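You operate a simulated robot arm through the tools that you are given. There is no shell and no other tool.

The job below is to be done with a simulated robot arm. You get a single attempt, and the scene is never put back.

TASK
Gauge the grooved cylinder under the dial; sort it into the grey tray.
Fine: limit 0.05 either way. Slide only with the red lever up; leave it up, sliding plate out.

It is judged by the outcome, as a careful person would: the job done as asked, and still so three seconds after it is handed in. It fails if anything else is knocked over, pushed out of place, dropped, spilled or broken.

THE ROBOT
A 6-joint arm with a two-finger parallel gripper, fixed in place. Base frame: the origin is on the floor under the middle of its stand, x ahead of it, y to its left, z up; the work surface is at about z = 0.84. Lengths are in m, angles in degrees, forces in N, time in s.
With the tool pointing down near the work surface it reaches from about 0.34 to 0.76 m from the base axis. Its first joint turns from -66.0 to 66.0 degrees. Payload 2.45 kg.
The TCP is the grasp point between the finger pads, 0.024 m short of the fingertips. In the tool frame z runs along the fingers and y along their closing line. The gripper opens to 0.068 m. The fingers are 0.017 m wide and 0.01 m thick; the gripper's body (0.04 by 0.07 m) begins 0.041 m behind the TCP.
Orientation is that of the tool frame in the base frame, as a unit quaternion [x, y, z, w]. With the fingers straight down and closing along the base's y, the tool's x points along the base's -x, its y along +y and its z along -z.

THE INTERFACE
- The arm moves only by the tool apply_moves. Its argument "steps" is a list of rows, each an object (a shift or turn left out is 0, a gripper value left out holds the last) with "xyz": the shift along the tool's x, y, z in mm, a list of three; "rot": the turn, a rotation vector about the tool's x, y, z in degrees, a list of three; "gripper": the closure, from 0 (fully open) to 1 (shut). In form: [{"xyz": [tx, ty, tz], "rot": [ax, ay, az], "gripper": gripper}, ...]. A call has 1 to 20 rows; each row shifts and turns the commanded pose from where the row before left it, along the tool's axes as they then stand. Each row takes 0.2 s and may step no farther than 0.05 m and 8.6 degrees from the row before; otherwise, or with a gripper value out of range, the whole call is refused. Where a pose cannot be reached the arm comes as near as it can. A force on the tool above 40 N (or 10 N above the force at the start of the call, whichever is more), or a blocked arm, ends the call early, and 0.2 s more pass. The fingers move at their own pace (about 0.108 m/s each) and stop on an object; they squeeze with about 42 N. The grip force told is the motor's: it shows also when the fingers shut on nothing. Time passes only in rows, and 0.2 s behind the last, so rows that do not move let the fingers close. The reply holds the time, the measured pose of the TCP, the force on the tool along the base axes, the opening and the grip force, in the units named above and with some noise, with the torque about the TCP (base axes, N m) and any sound that the robot's microphone picked up.
- Cameras (640 x 400 px; columns grow to the right, rows downward): "scene" is fixed at [0.1644, 0.4643, 1.4441]; the picture's right is [-0.39, -0.92, 0.00], its down [-0.74, 0.31, -0.60] and it looks along [0.55, -0.23, -0.80] (base axes); focal length 330 px, centre (320, 200). "wrist" rides on the gripper at [0.084, 0.011, -0.075] in the tool frame; the picture's right is [-0.13, 0.99, 0.00], its down [-0.60, -0.08, -0.79] and it looks along [-0.79, -0.10, 0.61] (tool axes); focal length 251 px, centre (320, 200). There is no depth. A picture from a camera that has moved, and an enlarged one, comes with that camera's place and axes in the base frame and with its lens. The place of the scene camera against the robot may be out by one fixed shift of up to 0.025 m in any direction.
- capture(camera): a new picture of that camera. It takes no simulated time.
- zoom(camera, box): a new picture of the part [left, top, right, bottom] of that camera's present view, enlarged. It takes no simulated time.
- job_done(): hands the job in; it is judged then, once.

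Nothing tells you positions but the pictures and the camera data. Unless the task says otherwise, let go and move clear before handing in.

The tools are called after ">>>" as name(argument=value, ...) on one line, values as JSON. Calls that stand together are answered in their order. apply_moves: Moves the arm, as the interface text tells. Its arguments: {"type":"object","properties":{"steps":{"type":"array","items":{"type":"object","properties":{"xyz":{"type":"array","items":{"type":"number"}},"rot":{"type":"array","items":{"type":"number"}},"gripper":{"type":"number"}}}}},"required":["steps"]} The other tools are called the same way: capture (camera) takes a picture; zoom (camera, box) takes an enlarged picture of a part of a camera's view; job_done () hands the job in.

At the start:

```text
clock: 0.0
tool_pos: [0.3898, 0.194, 1.0908]
tool_rot: [-0.002, 1.0, 0.0, 0.001]
contact_force: [-0.4, -0.4, -0.4]
ft_torque: [-0.02, 0.02, 0.02]
finger_gap: 0.0679
grip_force: 0.1
```

scene: 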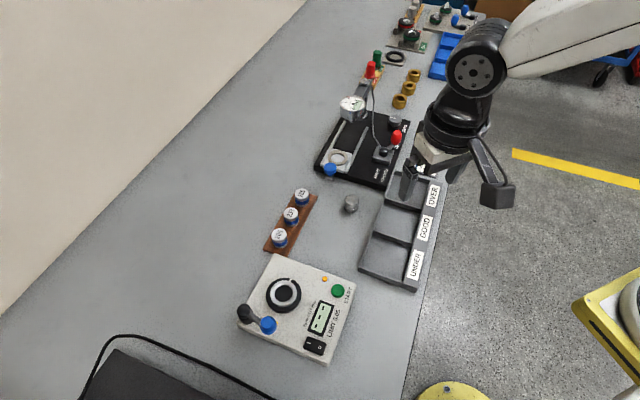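
wrist: 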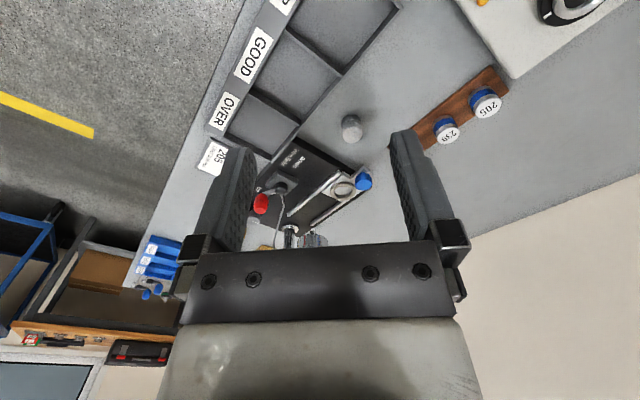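

I see a grey tray with UNDER/GOOD/OVER bins, a small grooved cylinder, a dial gauge on a black base with a sliding plate and red lever, and a separate electronic device. I'll look closer at each before moving.

>>> zoom(camera="scene", box=[300, 50, 460, 200])

>>> zoom(camera="scene", box=[230, 240, 370, 370])

>>> zoom(camera="scene", box=[320, 150, 460, 300])

>>> zoom(camera="wrist", box=[180, 90, 420, 260])

>>> zoom(camera="scene", box=[255, 175, 335, 265])

```text
2.67 times, centred on (380, 125) of scene
camera zoom: at [0.1644, 0.4643, 1.4441], right [-0.39, -0.92, 0.0], down [-0.74, 0.31, -0.6], along [0.55, -0.23, -0.8], focal length 880 px, centre (160, 400)
```

zoom: 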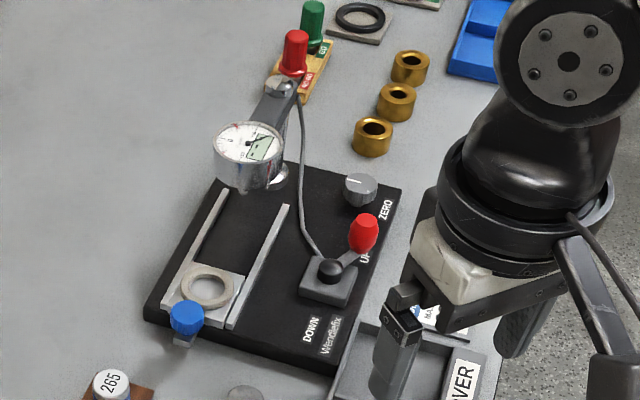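

```text
3.08 times, centred on (300, 305) of scene
camera zoom: at [0.1644, 0.4643, 1.4441], right [-0.39, -0.92, 0.0], down [-0.74, 0.31, -0.6], along [0.55, -0.23, -0.8], focal length 1015 px, centre (382, -123)
```

zoom: 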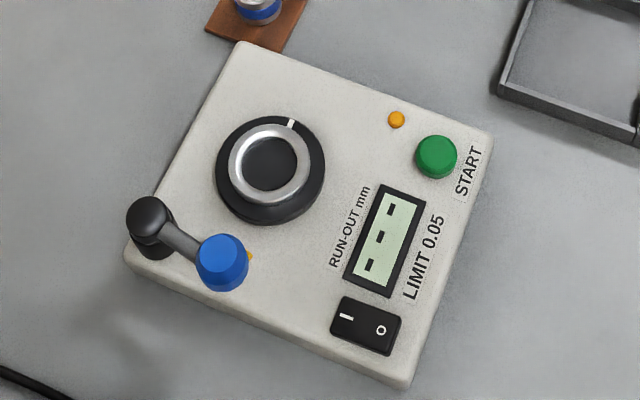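

```text
2.67 times, centred on (390, 225) of scene
camera zoom: at [0.1644, 0.4643, 1.4441], right [-0.39, -0.92, 0.0], down [-0.74, 0.31, -0.6], along [0.55, -0.23, -0.8], focal length 880 px, centre (133, 133)
```

zoom: 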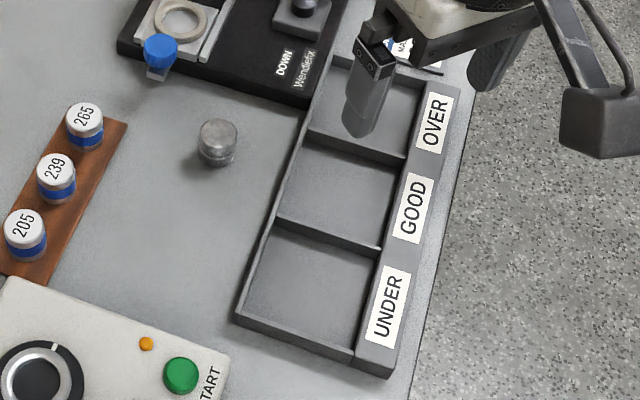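

```text
2.35 times, centred on (300, 175) of wrist
camera zoom: at [0.3048, 0.2051, 1.1652], right [0.13, 0.99, 0.0], down [0.6, -0.08, 0.79], along [0.79, -0.1, -0.61], focal length 592 px, centre (367, 259)
```

zoom: 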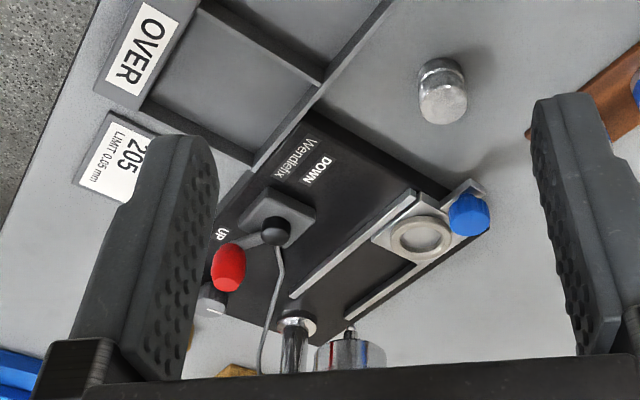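

```text
4.44 times, centred on (295, 220) of scene
camera zoom: at [0.1644, 0.4643, 1.4441], right [-0.39, -0.92, 0.0], down [-0.74, 0.31, -0.6], along [0.55, -0.23, -0.8], focal length 1466 px, centre (431, 111)
```

zoom: 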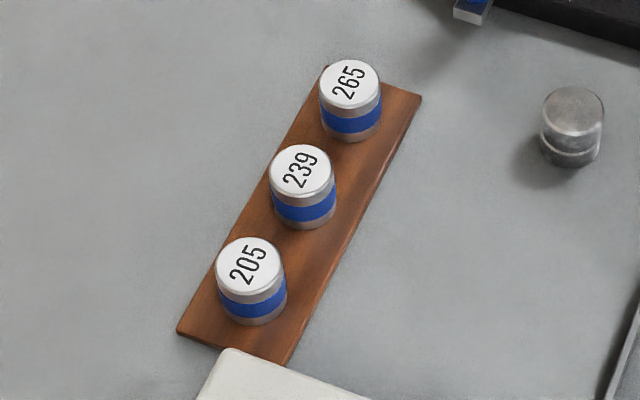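

There are three masters (205, 239, 265), a card by the tray saying "205 … LIMIT 0.05 mm", and a dial with a ZERO knob. I'll zoom in further on the card and the dial.

>>> zoom(camera="wrist", box=[190, 125, 250, 185])

>>> zoom(camera="scene", box=[330, 85, 380, 125])

>>> zoom(camera="wrist", box=[320, 100, 380, 150])

>>> zoom(camera="scene", box=[310, 120, 420, 200])

>>> zoom(camera="scene", box=[360, 0, 500, 100])

```text
6.67 times, centred on (220, 155) of wrist
camera zoom: at [0.3048, 0.2051, 1.1652], right [0.13, 0.99, 0.0], down [0.6, -0.08, 0.79], along [0.79, -0.1, -0.61], focal length 1676 px, centre (987, 500)
```

zoom: 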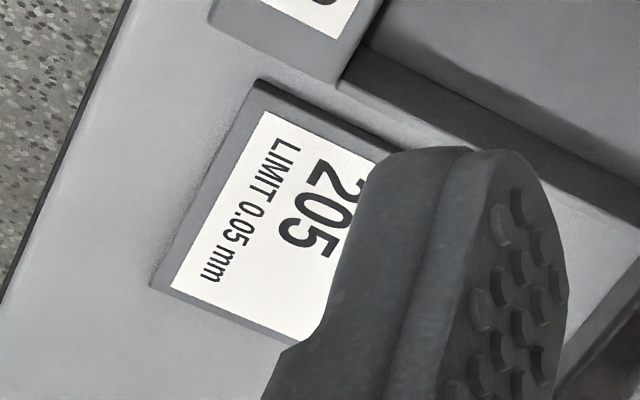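

```text
10.00 times, centred on (355, 105) of scene
camera zoom: at [0.1644, 0.4643, 1.4441], right [-0.39, -0.92, 0.0], down [-0.74, 0.31, -0.6], along [0.55, -0.23, -0.8], focal length 3299 px, centre (-30, 1150)
```

zoom: 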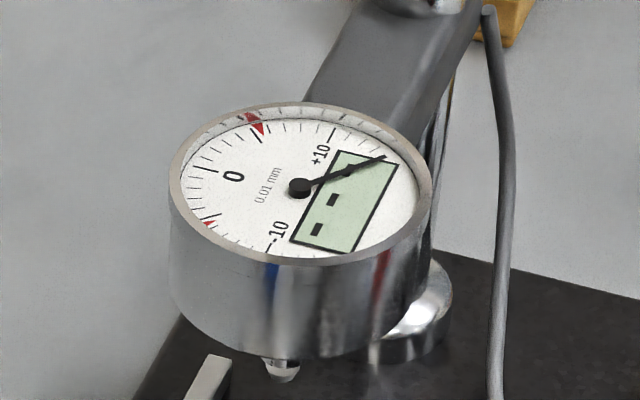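

```text
8.00 times, centred on (350, 125) of wrist
camera zoom: at [0.3048, 0.2051, 1.1652], right [0.13, 0.99, 0.0], down [0.6, -0.08, 0.79], along [0.79, -0.1, -0.61], focal length 2012 px, centre (80, 800)
```

zoom: 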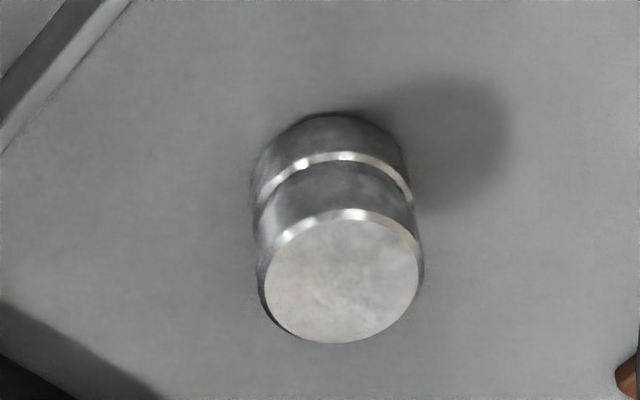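

```text
5.00 times, centred on (365, 160) of scene
camera zoom: at [0.1644, 0.4643, 1.4441], right [-0.39, -0.92, 0.0], down [-0.74, 0.31, -0.6], along [0.55, -0.23, -0.8], focal length 1650 px, centre (95, 400)
```

zoom: 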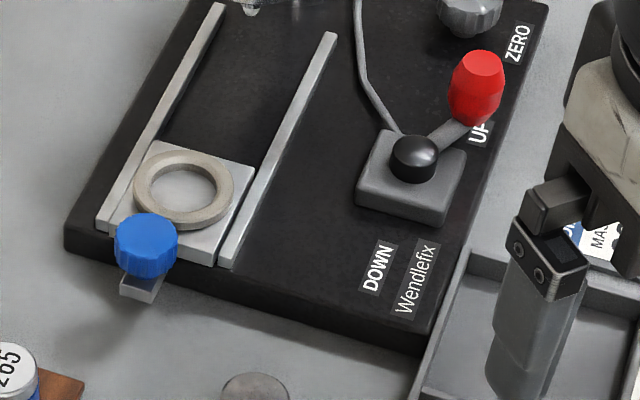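

```text
4.00 times, centred on (430, 50) of scene
camera zoom: at [0.1644, 0.4643, 1.4441], right [-0.39, -0.92, 0.0], down [-0.74, 0.31, -0.6], along [0.55, -0.23, -0.8], focal length 1320 px, centre (-120, 800)
```

zoom: 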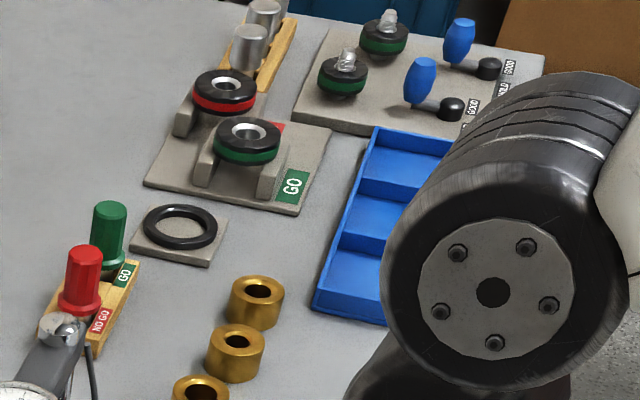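

The lever points to UP now, and the plate is out. I'll move the arm forward a little for a closer wrist view of the gauge and a clear scene view of the card.

>>> apply_moves(steps=[{"xyz": [-30, 0, 0]}, {"xyz": [-20, 0, 20]}, {"xyz": [0, -25, 20]}, {"xyz": [0, 0, 0]}])

>>> capture(camera="wrist")

>>> capture(camera="scene")

```text
clock: 1.0
tool_pos: [0.4382, 0.1697, 1.0518]
tool_rot: [-0.001, 1.0, 0.001, 0.0]
contact_force: [0.0, -0.1, -0.3]
ft_torque: [0.0, 0.02, -0.02]
finger_gap: 0.068
grip_force: 0.1
```

```text
taken
camera wrist: at [0.3526, 0.1805, 1.1272], right [0.13, 0.99, 0.0], down [0.6, -0.08, 0.79], along [0.79, -0.1, -0.61], focal length 251 px, centre (320, 200)
```

wrist: 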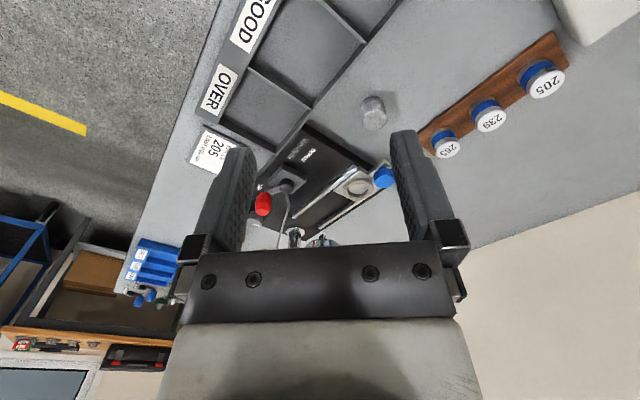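

```text
taken
```

scene: 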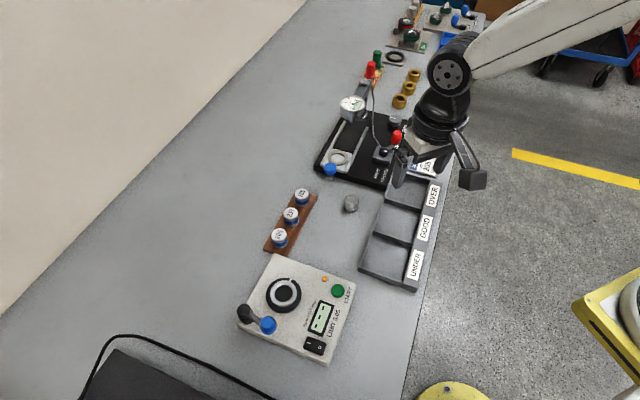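

The arm moved fine. I'll zoom in on the gauge, masters and card from this pose.

>>> zoom(camera="wrist", box=[240, 120, 400, 250])

>>> zoom(camera="wrist", box=[410, 40, 570, 160])

>>> zoom(camera="wrist", box=[180, 120, 260, 190])

>>> zoom(camera="scene", box=[370, 110, 450, 190])

```text
3.08 times, centred on (320, 185) of wrist
camera zoom: at [0.3526, 0.1805, 1.1272], right [0.13, 0.99, 0.0], down [0.6, -0.08, 0.79], along [0.79, -0.1, -0.61], focal length 774 px, centre (320, 246)
```

zoom: 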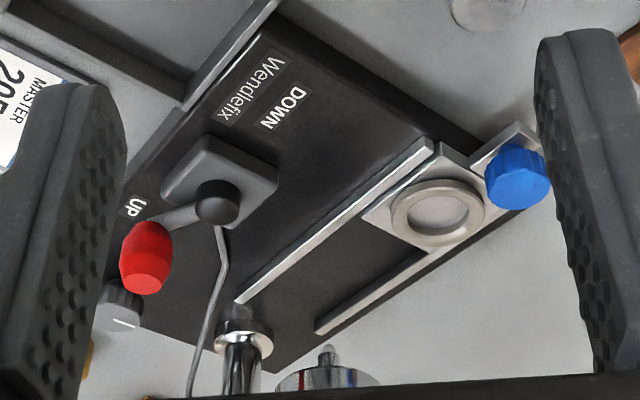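

```text
3.33 times, centred on (490, 100) of wrist
camera zoom: at [0.3526, 0.1805, 1.1272], right [0.13, 0.99, 0.0], down [0.6, -0.08, 0.79], along [0.79, -0.1, -0.61], focal length 838 px, centre (-247, 533)
```

zoom: 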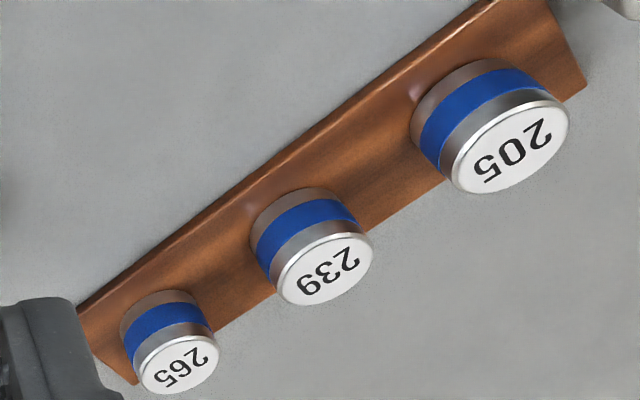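

```text
5.71 times, centred on (220, 155) of wrist
camera zoom: at [0.3526, 0.1805, 1.1272], right [0.13, 0.99, 0.0], down [0.6, -0.08, 0.79], along [0.79, -0.1, -0.61], focal length 1437 px, centre (891, 457)
```

zoom: 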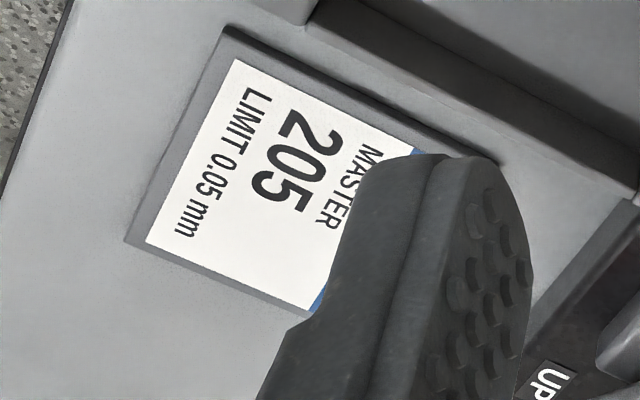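

```text
5.00 times, centred on (410, 150) of scene
camera zoom: at [0.1644, 0.4643, 1.4441], right [-0.39, -0.92, 0.0], down [-0.74, 0.31, -0.6], along [0.55, -0.23, -0.8], focal length 1650 px, centre (-130, 450)
```

zoom: 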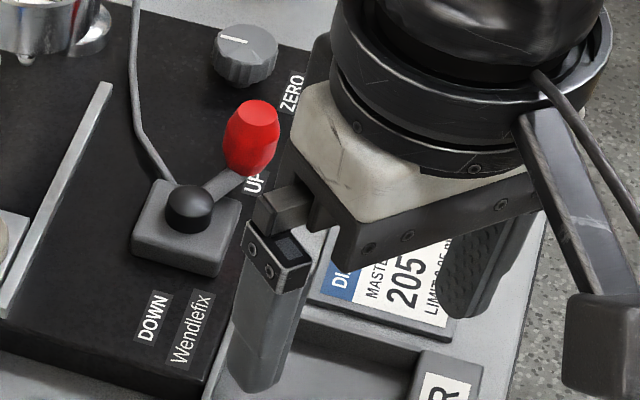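

The card reads MASTER 205, LIMIT 0.05 mm, so the dial should be referenced with the 205 master at about (0.515, 0.395). I'll move above it with the tool turned 45° (closing across the rack) and look.

>>> apply_moves(steps=[{"xyz": [-15.3, 45.1, 0]}, {"xyz": [-15.3, 45.1, 0]}, {"xyz": [-15.3, 45.1, 0]}, {"xyz": [-15.3, 45.1, 0]}, {"xyz": [-15.3, 45.1, 0]}, {"rot": [0, 0, 7.5]}, {"rot": [0, 0, 7.5]}, {"rot": [0, 0, 7.5]}, {"rot": [0, 0, 7.5]}, {"rot": [0, 0, 7.5]}, {"rot": [0, 0, 7.5]}, {"xyz": [0, 0, 40]}, {"xyz": [0, 0, 0]}])

>>> capture(camera="wrist")

>>> capture(camera="scene")

```text
clock: 3.8
tool_pos: [0.5146, 0.3923, 1.0107]
tool_rot: [0.383, 0.924, 0.002, 0.001]
contact_force: [0.2, 0.0, 0.2]
ft_torque: [-0.03, 0.01, 0.0]
finger_gap: 0.0681
grip_force: 0.0
```

```text
taken
camera wrist: at [0.4618, 0.4602, 1.0864], right [0.79, 0.61, 0.0], down [0.37, -0.48, 0.79], along [0.48, -0.63, -0.61], focal length 251 px, centre (320, 200)
```

wrist: 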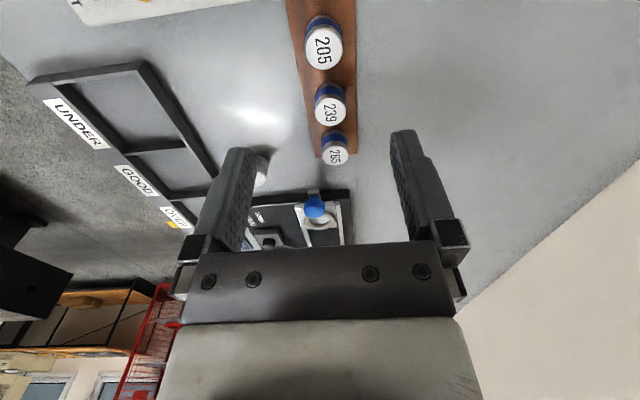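

```text
taken
```

scene: 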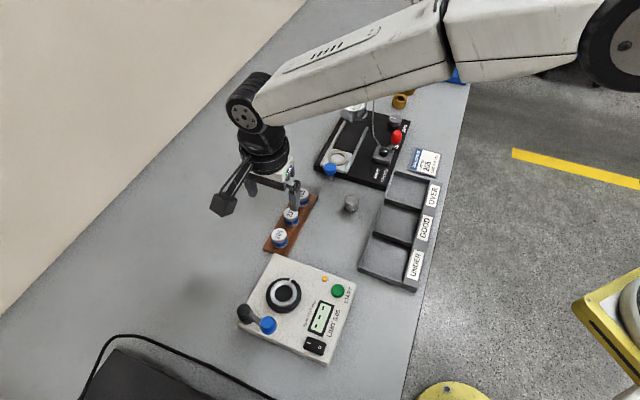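

The 205 master sits just ahead under the fingers; I'll zoom for a precise fix of its top and its base.

>>> zoom(camera="wrist", box=[270, 0, 380, 70])

>>> zoom(camera="scene", box=[200, 120, 340, 260])

>>> zoom(camera="scene", box=[380, 130, 450, 190])

```text
5.71 times, centred on (325, 35) of wrist
camera zoom: at [0.4618, 0.4602, 1.0864], right [0.79, 0.61, 0.0], down [0.37, -0.48, 0.79], along [0.48, -0.63, -0.61], focal length 1437 px, centre (291, 1143)
```

zoom: 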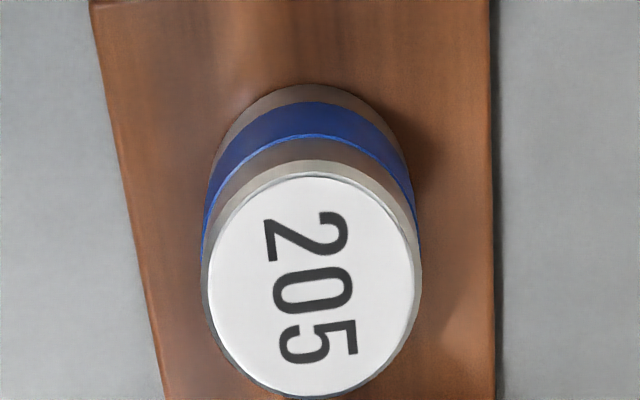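

```text
2.86 times, centred on (270, 190) of scene
camera zoom: at [0.1644, 0.4643, 1.4441], right [-0.39, -0.92, 0.0], down [-0.74, 0.31, -0.6], along [0.55, -0.23, -0.8], focal length 943 px, centre (463, 229)
```

zoom: 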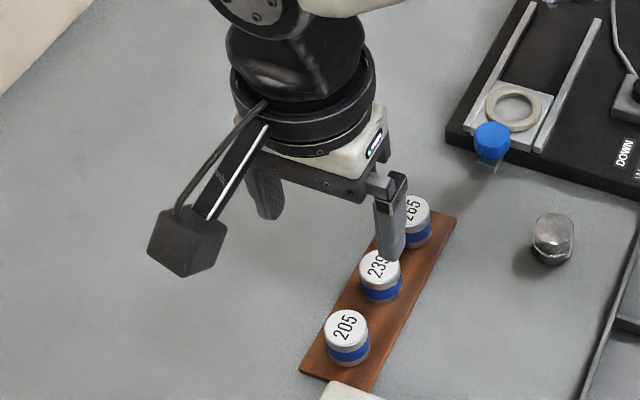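

```text
6.67 times, centred on (415, 160) of scene
camera zoom: at [0.1644, 0.4643, 1.4441], right [-0.39, -0.92, 0.0], down [-0.74, 0.31, -0.6], along [0.55, -0.23, -0.8], focal length 2200 px, centre (-313, 467)
```

zoom: 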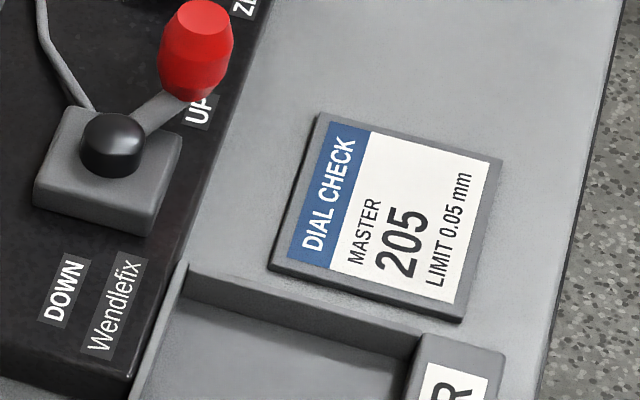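

The master's top is at about (0.515, 0.3955, 0.874), diameter about 30 mm and height about 27 mm. I'll correct sideways a few mm, lower part-way and check alignment again.

>>> apply_moves(steps=[{"xyz": [0.8, 2.8, 30]}, {"xyz": [0, 0, 40]}, {"xyz": [0, 0, 0]}])

>>> capture(camera="wrist")

>>> zoom(camera="scene", box=[200, 120, 340, 260])

```text
clock: 4.6
tool_pos: [0.5201, 0.3959, 0.9407]
tool_rot: [0.382, 0.924, 0.002, 0.001]
contact_force: [-0.6, 0.5, -0.4]
ft_torque: [-0.01, 0.02, 0.0]
finger_gap: 0.0679
grip_force: 0.1
```

```text
taken
camera wrist: at [0.4671, 0.4635, 1.0172], right [0.79, 0.61, 0.0], down [0.37, -0.48, 0.79], along [0.49, -0.63, -0.61], focal length 251 px, centre (320, 200)
```

wrist: 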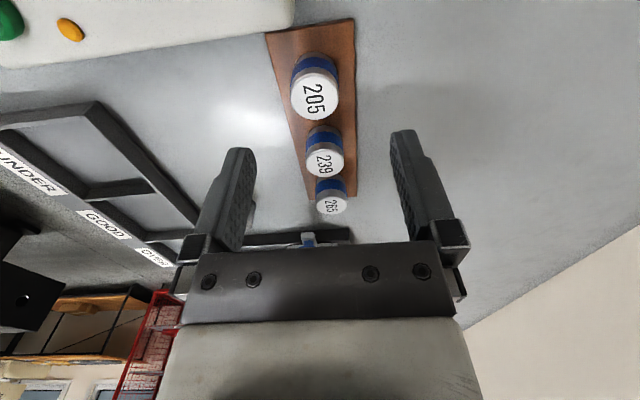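

```text
2.86 times, centred on (270, 190) of scene
camera zoom: at [0.1644, 0.4643, 1.4441], right [-0.39, -0.92, 0.0], down [-0.74, 0.31, -0.6], along [0.55, -0.23, -0.8], focal length 943 px, centre (463, 229)
```

zoom: 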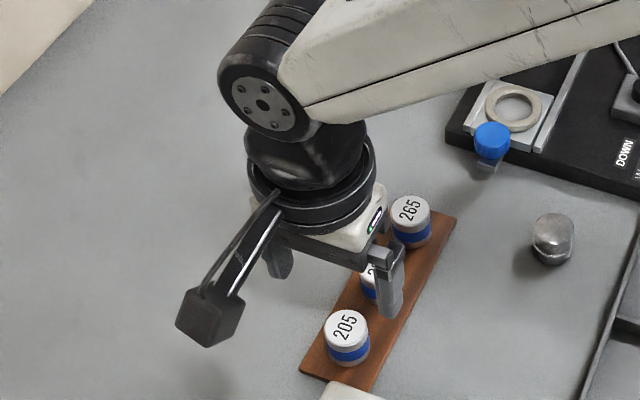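

The arm drifted a few mm from the command, so I'll use the image: the master is about (+3, −3) mm off in the tool frame. Zooming in to refine.

>>> zoom(camera="wrist", box=[265, 40, 375, 130])

```text
4.44 times, centred on (320, 85) of wrist
camera zoom: at [0.4671, 0.4635, 1.0172], right [0.79, 0.61, 0.0], down [0.37, -0.48, 0.79], along [0.49, -0.63, -0.61], focal length 1118 px, centre (320, 711)
```

zoom: 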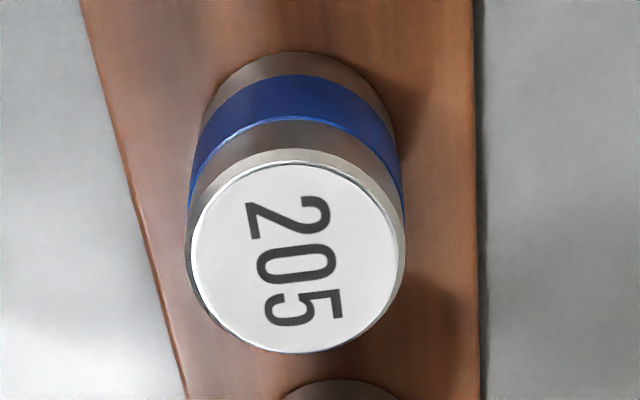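

Offset refined to (+1.6, −3.0) mm. I'll correct and descend to about 0.881 with the fingers straddling the master, then check.

>>> apply_moves(steps=[{"xyz": [1.6, -3.0, 20]}, {"xyz": [0, 0, 20]}, {"xyz": [0, 0, 20]}, {"xyz": [0, 0, 0]}])

>>> capture(camera="wrist")

>>> zoom(camera="scene", box=[200, 150, 340, 290])

```text
clock: 5.6
tool_pos: [0.5147, 0.3975, 0.8782]
tool_rot: [0.381, 0.924, 0.002, 0.001]
contact_force: [-0.6, -0.1, -0.5]
ft_torque: [0.0, 0.03, -0.01]
finger_gap: 0.068
grip_force: 0.1
```

```text
taken
camera wrist: at [0.4624, 0.4641, 0.956], right [0.79, 0.61, 0.0], down [0.37, -0.48, 0.79], along [0.49, -0.63, -0.61], focal length 251 px, centre (320, 200)
```

wrist: 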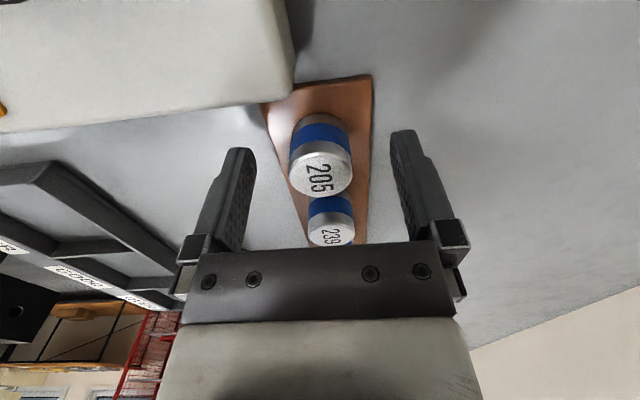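

```text
2.86 times, centred on (270, 220) of scene
camera zoom: at [0.1644, 0.4643, 1.4441], right [-0.39, -0.92, 0.0], down [-0.74, 0.31, -0.6], along [0.55, -0.23, -0.8], focal length 943 px, centre (463, 143)
```

zoom: 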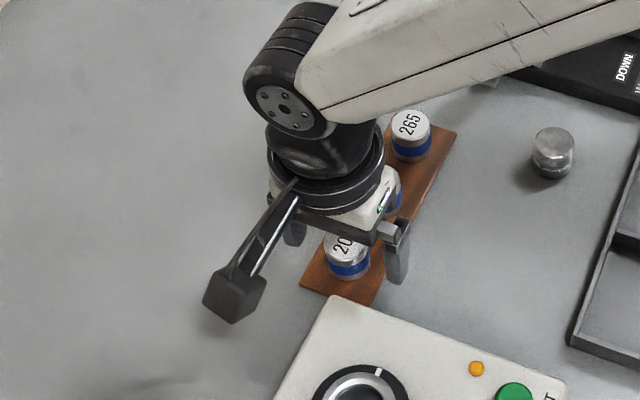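

The master is centred between the fingers, about 2 mm forward of the pad centre. I'll shift 2 mm, then close on it.

>>> apply_moves(steps=[{"xyz": [-2.2, 0, 0]}, {"xyz": [0, 0, 0]}, {"xyz": [0, 0, 0], "gripper": 0.4}, {"xyz": [0, 0, 0], "gripper": 0.7}, {"xyz": [0, 0, 0], "gripper": 1.0}, {"xyz": [0, 0, 0], "gripper": 1.0}])

>>> capture(camera="wrist")

```text
clock: 7.0
tool_pos: [0.5167, 0.3959, 0.8795]
tool_rot: [0.381, 0.925, 0.001, 0.001]
contact_force: [0.5, -0.6, 0.3]
ft_torque: [-0.08, 0.0, 0.03]
finger_gap: 0.0286
grip_force: 42.0
```

```text
taken
camera wrist: at [0.464, 0.4628, 0.9561], right [0.79, 0.61, 0.0], down [0.37, -0.48, 0.79], along [0.49, -0.63, -0.61], focal length 251 px, centre (320, 200)
```

wrist: 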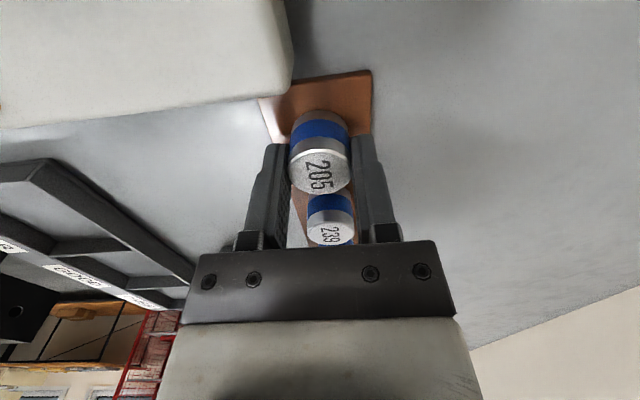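

Gripped at a 28.6 mm gap. I'll lift straight up slowly and check.

>>> apply_moves(steps=[{"xyz": [0, 0, -10]}, {"xyz": [0, 0, -20]}, {"xyz": [0, 0, -40]}, {"xyz": [0, 0, -40]}, {"xyz": [0, 0, 0]}])

>>> capture(camera="wrist")

>>> zoom(camera="scene", box=[200, 120, 340, 260])

```text
clock: 8.2
tool_pos: [0.5142, 0.3951, 0.9902]
tool_rot: [0.382, 0.924, 0.001, 0.0]
contact_force: [-0.4, 0.2, -1.2]
ft_torque: [0.02, 0.01, -0.01]
finger_gap: 0.0291
grip_force: 42.6
```

```text
taken
camera wrist: at [0.4622, 0.4622, 1.0658], right [0.79, 0.61, 0.0], down [0.37, -0.48, 0.79], along [0.49, -0.63, -0.61], focal length 251 px, centre (320, 200)
```

wrist: 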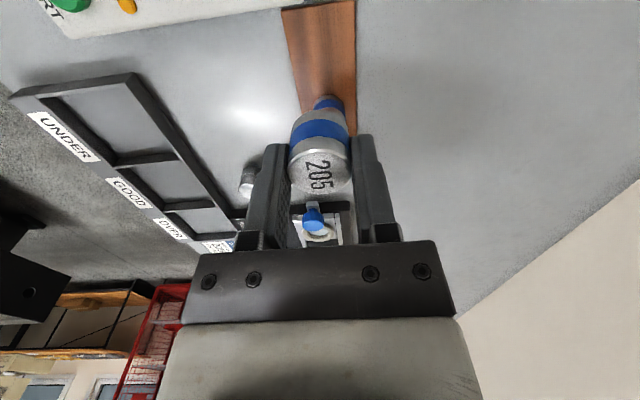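

```text
2.86 times, centred on (270, 190) of scene
camera zoom: at [0.1645, 0.4644, 1.4441], right [-0.39, -0.92, 0.0], down [-0.74, 0.31, -0.6], along [0.55, -0.23, -0.8], focal length 943 px, centre (463, 229)
```

zoom: 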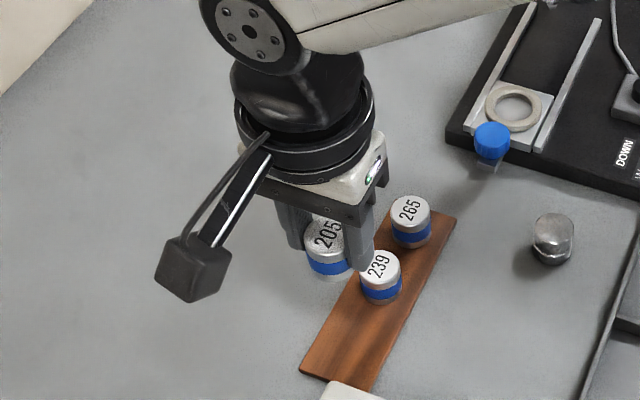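

The 205 master is lifted cleanly. From here the ring is visible past the fingers; I'll zoom to refine its position before carrying the master there.

>>> zoom(camera="wrist", box=[270, 180, 370, 250])

>>> zoom(camera="scene", box=[310, 120, 390, 190])

```text
5.71 times, centred on (320, 215) of wrist
camera zoom: at [0.4622, 0.4622, 1.0658], right [0.79, 0.61, 0.0], down [0.37, -0.48, 0.79], along [0.49, -0.63, -0.61], focal length 1437 px, centre (320, 114)
```

zoom: 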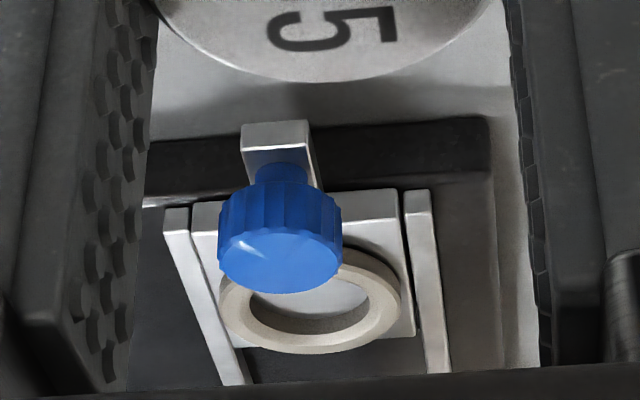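

```text
5.71 times, centred on (350, 155) of scene
camera zoom: at [0.1645, 0.4644, 1.4441], right [-0.39, -0.92, 0.0], down [-0.74, 0.31, -0.6], along [0.55, -0.23, -0.8], focal length 1885 px, centre (149, 457)
```

zoom: 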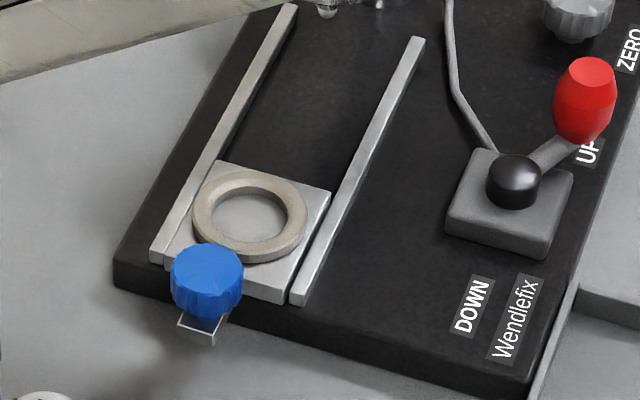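

The plate carries a raised ring about (0.663, 0.198) with the blue mushroom knob in front. I'll carry the master high above the ring, where the wrist camera looks steeply down at it, to refine.

>>> apply_moves(steps=[{"xyz": [0, 0, -30]}, {"xyz": [-40.8, -5.6, 0]}, {"xyz": [-40.8, -5.6, 0]}, {"xyz": [-40.8, -5.6, 0]}, {"xyz": [-40.8, -5.6, 0]}, {"xyz": [-40.8, -5.6, 0]}, {"xyz": [-40.8, -5.6, 0]}, {"xyz": [0, 0, 0]}, {"xyz": [0, 0, 0]}])

>>> capture(camera="wrist")

>>> capture(camera="scene")

```text
clock: 10.2
tool_pos: [0.6656, 0.1978, 1.0202]
tool_rot: [0.382, 0.924, 0.001, 0.001]
contact_force: [-0.4, 0.4, -1.5]
ft_torque: [-0.01, -0.03, 0.03]
finger_gap: 0.0291
grip_force: 41.9
```

```text
taken
camera wrist: at [0.6125, 0.2647, 1.0964], right [0.79, 0.61, 0.0], down [0.37, -0.48, 0.79], along [0.49, -0.63, -0.61], focal length 251 px, centre (320, 200)
```

wrist: 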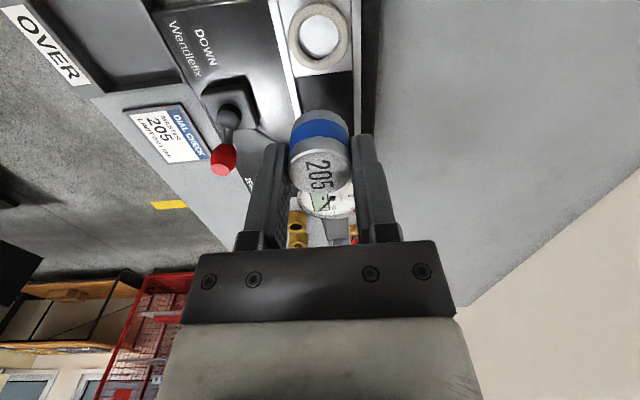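

```text
taken
```

scene: 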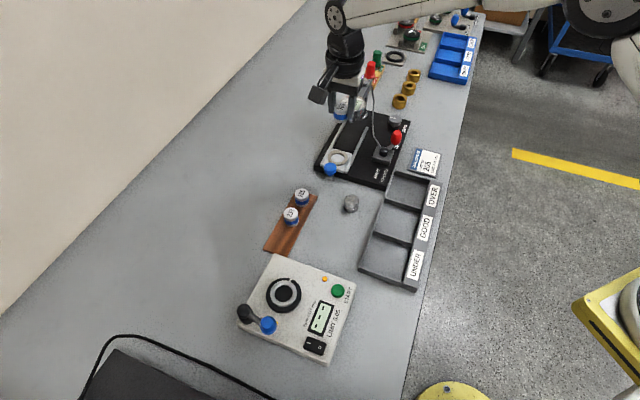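

>>> zoom(camera="wrist", box=[265, 0, 375, 75])

>>> zoom(camera="wrist", box=[180, 0, 380, 120])

>>> zoom(camera="wrist", box=[280, 180, 370, 245])

```text
5.33 times, centred on (320, 38) of wrist
camera zoom: at [0.6125, 0.2647, 1.0964], right [0.79, 0.61, 0.0], down [0.37, -0.48, 0.79], along [0.49, -0.63, -0.61], focal length 1341 px, centre (320, 1067)
```

zoom: 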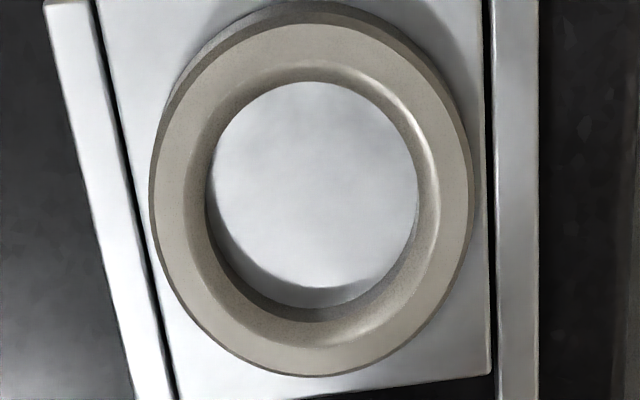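

```text
3.20 times, centred on (280, 60) of wrist
camera zoom: at [0.6125, 0.2647, 1.0964], right [0.79, 0.61, 0.0], down [0.37, -0.48, 0.79], along [0.49, -0.63, -0.61], focal length 805 px, centre (448, 648)
```

zoom: 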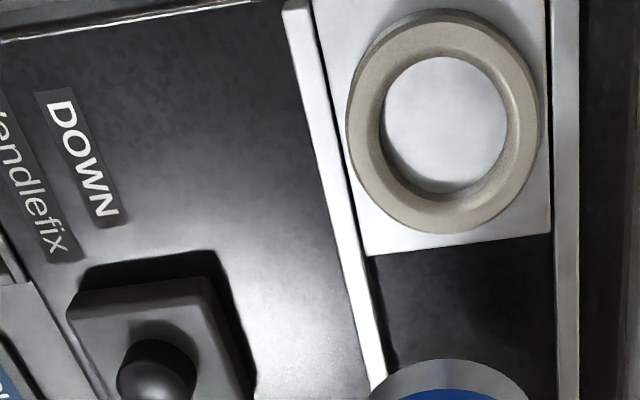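

```text
6.15 times, centred on (325, 212) of wrist
camera zoom: at [0.6125, 0.2647, 1.0964], right [0.79, 0.61, 0.0], down [0.37, -0.48, 0.79], along [0.49, -0.63, -0.61], focal length 1547 px, centre (289, 123)
```

zoom: 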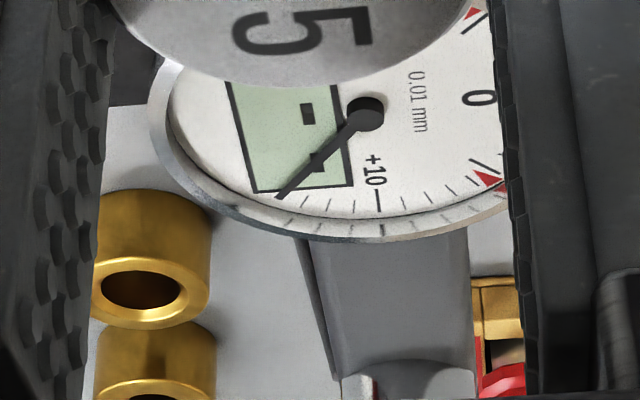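

The ring has a chamfered mouth (hole about 32 mm) and lies about (+5.5, −0.7) mm off in the tool frame. I'll correct, lower a bit and re-measure.

>>> apply_moves(steps=[{"xyz": [5.5, -0.7, 0]}, {"xyz": [0, 0, 20]}, {"xyz": [0, 0, 0]}, {"xyz": [0, 0, 0]}])

>>> zoom(camera="wrist", box=[255, 20, 385, 110])

>>> zoom(camera="wrist", box=[265, 95, 375, 200])

```text
clock: 11.2
tool_pos: [0.6608, 0.1984, 0.9997]
tool_rot: [0.382, 0.924, 0.0, 0.0]
contact_force: [-0.5, -0.4, -2.1]
ft_torque: [-0.01, 0.03, 0.0]
finger_gap: 0.0289
grip_force: 42.0
```

```text
4.44 times, centred on (320, 65) of wrist
camera zoom: at [0.6077, 0.2671, 1.0759], right [0.79, 0.61, 0.0], down [0.37, -0.48, 0.79], along [0.48, -0.63, -0.61], focal length 1118 px, centre (320, 800)
```

zoom: 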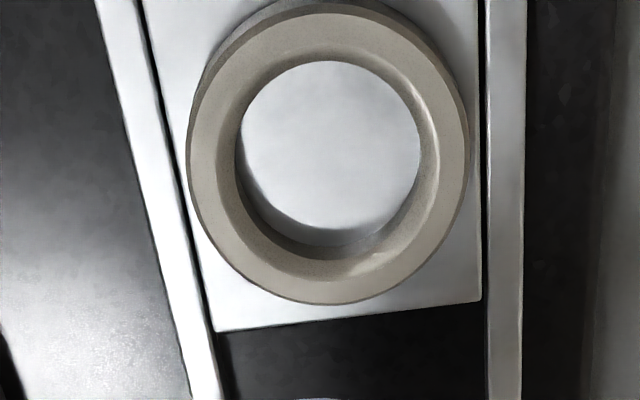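

```text
3.81 times, centred on (320, 148) of wrist
camera zoom: at [0.6077, 0.2671, 1.0759], right [0.79, 0.61, 0.0], down [0.37, -0.48, 0.79], along [0.48, -0.63, -0.61], focal length 958 px, centre (320, 400)
```

zoom: 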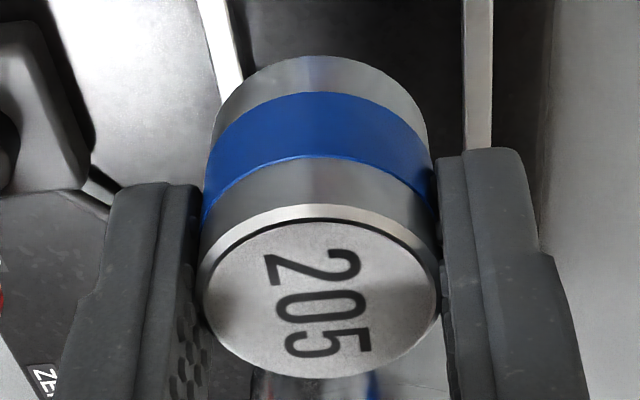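

Using edge-based measurement, the ring centre is now about (−3, +1) mm from the tool axis. I'll correct and descend to about 0.955 for a direct comparison of master against ring.

>>> apply_moves(steps=[{"xyz": [-3.0, 1.0, 10]}, {"xyz": [0, 0, 20]}, {"xyz": [0, 0, 15]}, {"xyz": [0, 0, 0]}, {"xyz": [0, 0, 0]}])

>>> zoom(camera="wrist", box=[255, 40, 385, 200])

>>> zoom(camera="scene", box=[300, 60, 400, 190])

```text
clock: 12.4
tool_pos: [0.6628, 0.1996, 0.9553]
tool_rot: [0.381, 0.924, 0.001, 0.0]
contact_force: [-1.1, 0.4, -1.3]
ft_torque: [-0.02, 0.0, -0.04]
finger_gap: 0.0291
grip_force: 41.9
```

```text
2.50 times, centred on (320, 120) of wrist
camera zoom: at [0.61, 0.2669, 1.0315], right [0.79, 0.61, 0.0], down [0.37, -0.48, 0.79], along [0.49, -0.63, -0.61], focal length 629 px, centre (320, 400)
```

zoom: 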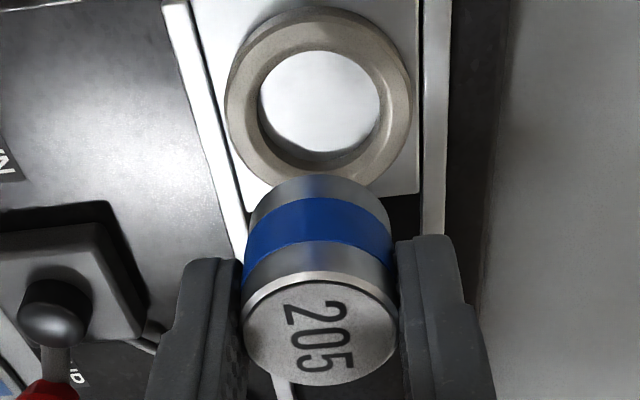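

```text
3.08 times, centred on (350, 125) of scene
camera zoom: at [0.1645, 0.4643, 1.4441], right [-0.39, -0.92, 0.0], down [-0.74, 0.31, -0.6], along [0.55, -0.23, -0.8], focal length 1015 px, centre (228, 431)
```

zoom: 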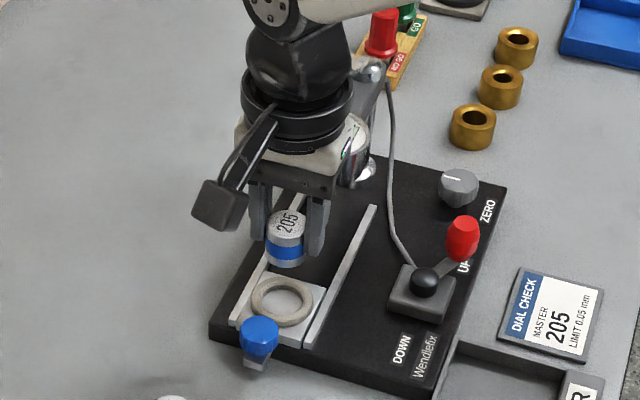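

Ring and master are aligned within about 1–2 mm laterally. I'll descend in steps, watching the force.

>>> apply_moves(steps=[{"xyz": [0, 0, 15]}, {"xyz": [0, 0, 15]}, {"xyz": [0, 0, 5]}, {"xyz": [0, 0, 0]}, {"xyz": [0, 0, 0]}])

>>> zoom(camera="wrist", box=[255, 60, 385, 220])

>>> zoom(camera="scene", box=[310, 100, 380, 180])

```text
clock: 13.6
tool_pos: [0.6632, 0.2012, 0.9217]
tool_rot: [0.382, 0.924, 0.001, 0.0]
contact_force: [-0.6, -0.1, -1.8]
ft_torque: [-0.01, -0.02, 0.01]
finger_gap: 0.0293
grip_force: 42.4
```

```text
2.50 times, centred on (320, 140) of wrist
camera zoom: at [0.6105, 0.2677, 0.9972], right [0.79, 0.61, 0.0], down [0.37, -0.48, 0.79], along [0.49, -0.63, -0.61], focal length 629 px, centre (320, 350)
```

zoom: 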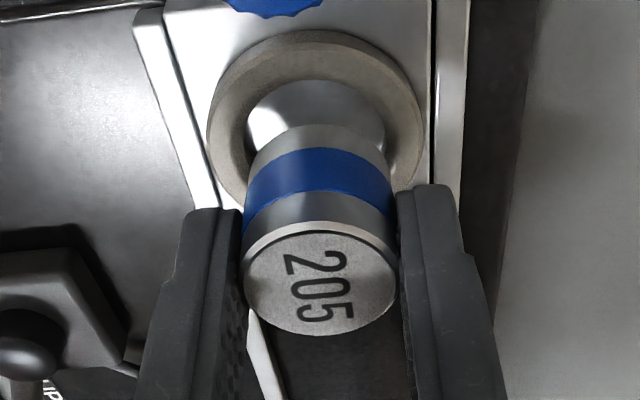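

```text
5.00 times, centred on (345, 140) of scene
camera zoom: at [0.1645, 0.4643, 1.4441], right [-0.39, -0.92, 0.0], down [-0.74, 0.31, -0.6], along [0.55, -0.23, -0.8], focal length 1650 px, centre (195, 500)
```

zoom: 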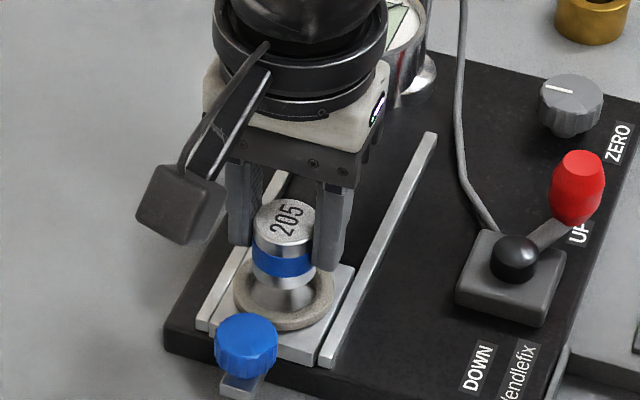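

Close now; I'll zoom tighter to check the fore-aft alignment of the master's bottom rim in the ring mouth.

>>> zoom(camera="wrist", box=[270, 65, 370, 135])

>>> zoom(camera="scene", box=[330, 130, 365, 170])

```text
5.71 times, centred on (320, 100) of wrist
camera zoom: at [0.6105, 0.2677, 0.9972], right [0.79, 0.61, 0.0], down [0.37, -0.48, 0.79], along [0.49, -0.63, -0.61], focal length 1437 px, centre (320, 771)
```

zoom: 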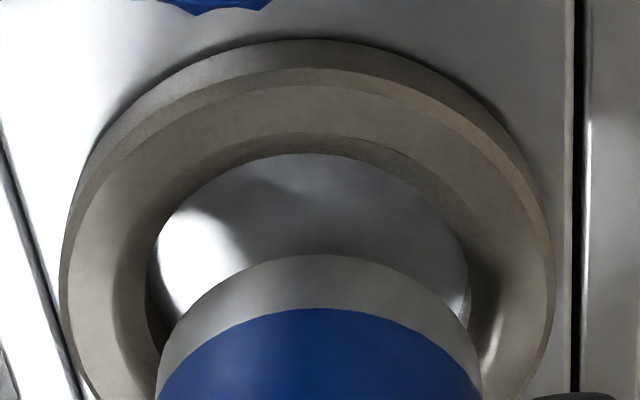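

```text
10.00 times, centred on (348, 150) of scene
camera zoom: at [0.1645, 0.4643, 1.4441], right [-0.39, -0.92, 0.0], down [-0.74, 0.31, -0.6], along [0.55, -0.23, -0.8], focal length 3299 px, centre (45, 700)
```

zoom: 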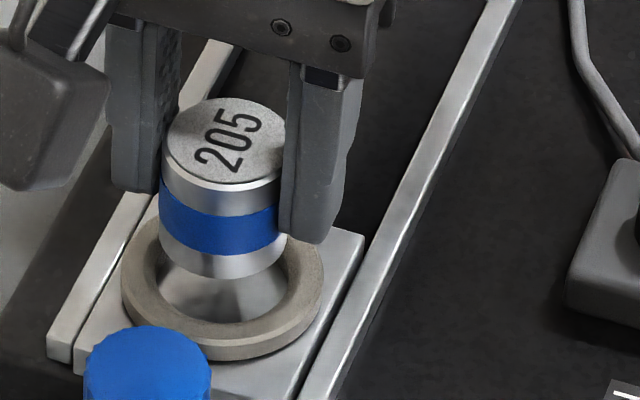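

Both views suggest the master should go about 3 mm further toward the dial and about 1 mm sideways. Correcting and re-checking.

>>> apply_moves(steps=[{"xyz": [-3.2, -0.9, 0]}, {"xyz": [0, 0, 5]}, {"xyz": [0, 0, 0]}, {"xyz": [0, 0, 0]}])

>>> zoom(camera="wrist", box=[270, 65, 370, 135])

>>> zoom(camera="scene", box=[330, 130, 365, 170])

```text
clock: 14.6
tool_pos: [0.6665, 0.1993, 0.9152]
tool_rot: [0.383, 0.924, 0.001, 0.0]
contact_force: [0.4, -0.8, -1.8]
ft_torque: [-0.02, -0.03, 0.02]
finger_gap: 0.0289
grip_force: 42.1
```

```text
5.71 times, centred on (320, 100) of wrist
camera zoom: at [0.6132, 0.2664, 0.9917], right [0.79, 0.61, 0.0], down [0.37, -0.48, 0.79], along [0.49, -0.63, -0.61], focal length 1437 px, centre (320, 771)
```

zoom: 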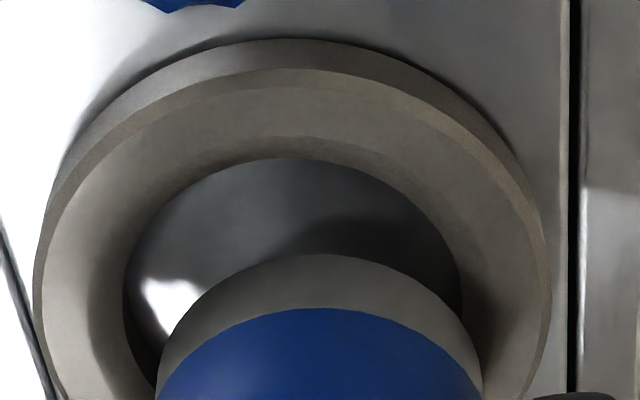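

```text
10.00 times, centred on (348, 150) of scene
camera zoom: at [0.1645, 0.4643, 1.4441], right [-0.39, -0.92, 0.0], down [-0.74, 0.31, -0.6], along [0.55, -0.23, -0.8], focal length 3299 px, centre (45, 700)
```

zoom: 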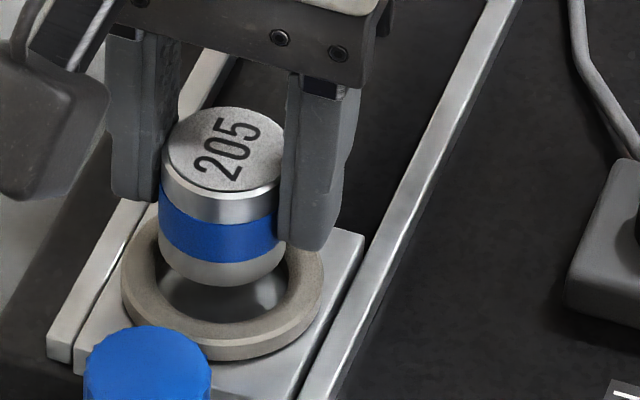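

The arm's sideways motion came out different from the command, so I'll zoom tighter in both cameras to pin down the remaining offset.

>>> zoom(camera="scene", box=[328, 138, 356, 168])

>>> zoom(camera="wrist", box=[255, 70, 385, 200])

```text
13.33 times, centred on (342, 153) of scene
camera zoom: at [0.1645, 0.4643, 1.4441], right [-0.39, -0.92, 0.0], down [-0.74, 0.31, -0.6], along [0.55, -0.23, -0.8], focal length 4399 px, centre (27, 827)
```

zoom: 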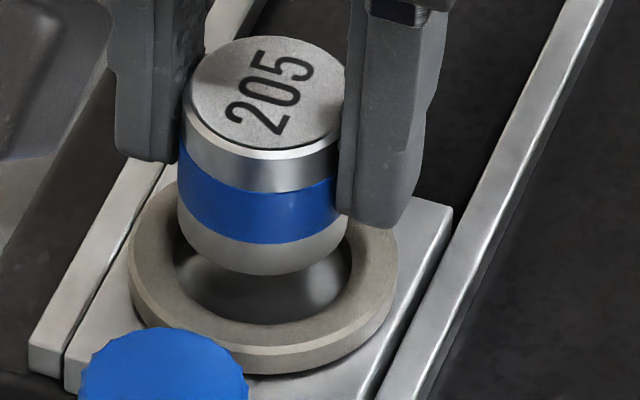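

```text
3.08 times, centred on (320, 135) of wrist
camera zoom: at [0.6132, 0.2664, 0.9917], right [0.79, 0.61, 0.0], down [0.37, -0.48, 0.79], along [0.49, -0.63, -0.61], focal length 774 px, centre (320, 400)
```

zoom: 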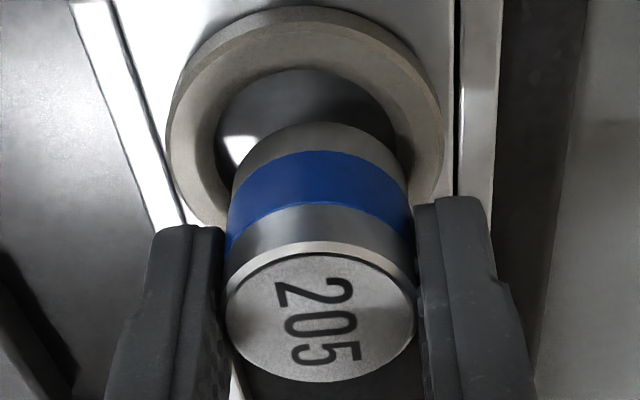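

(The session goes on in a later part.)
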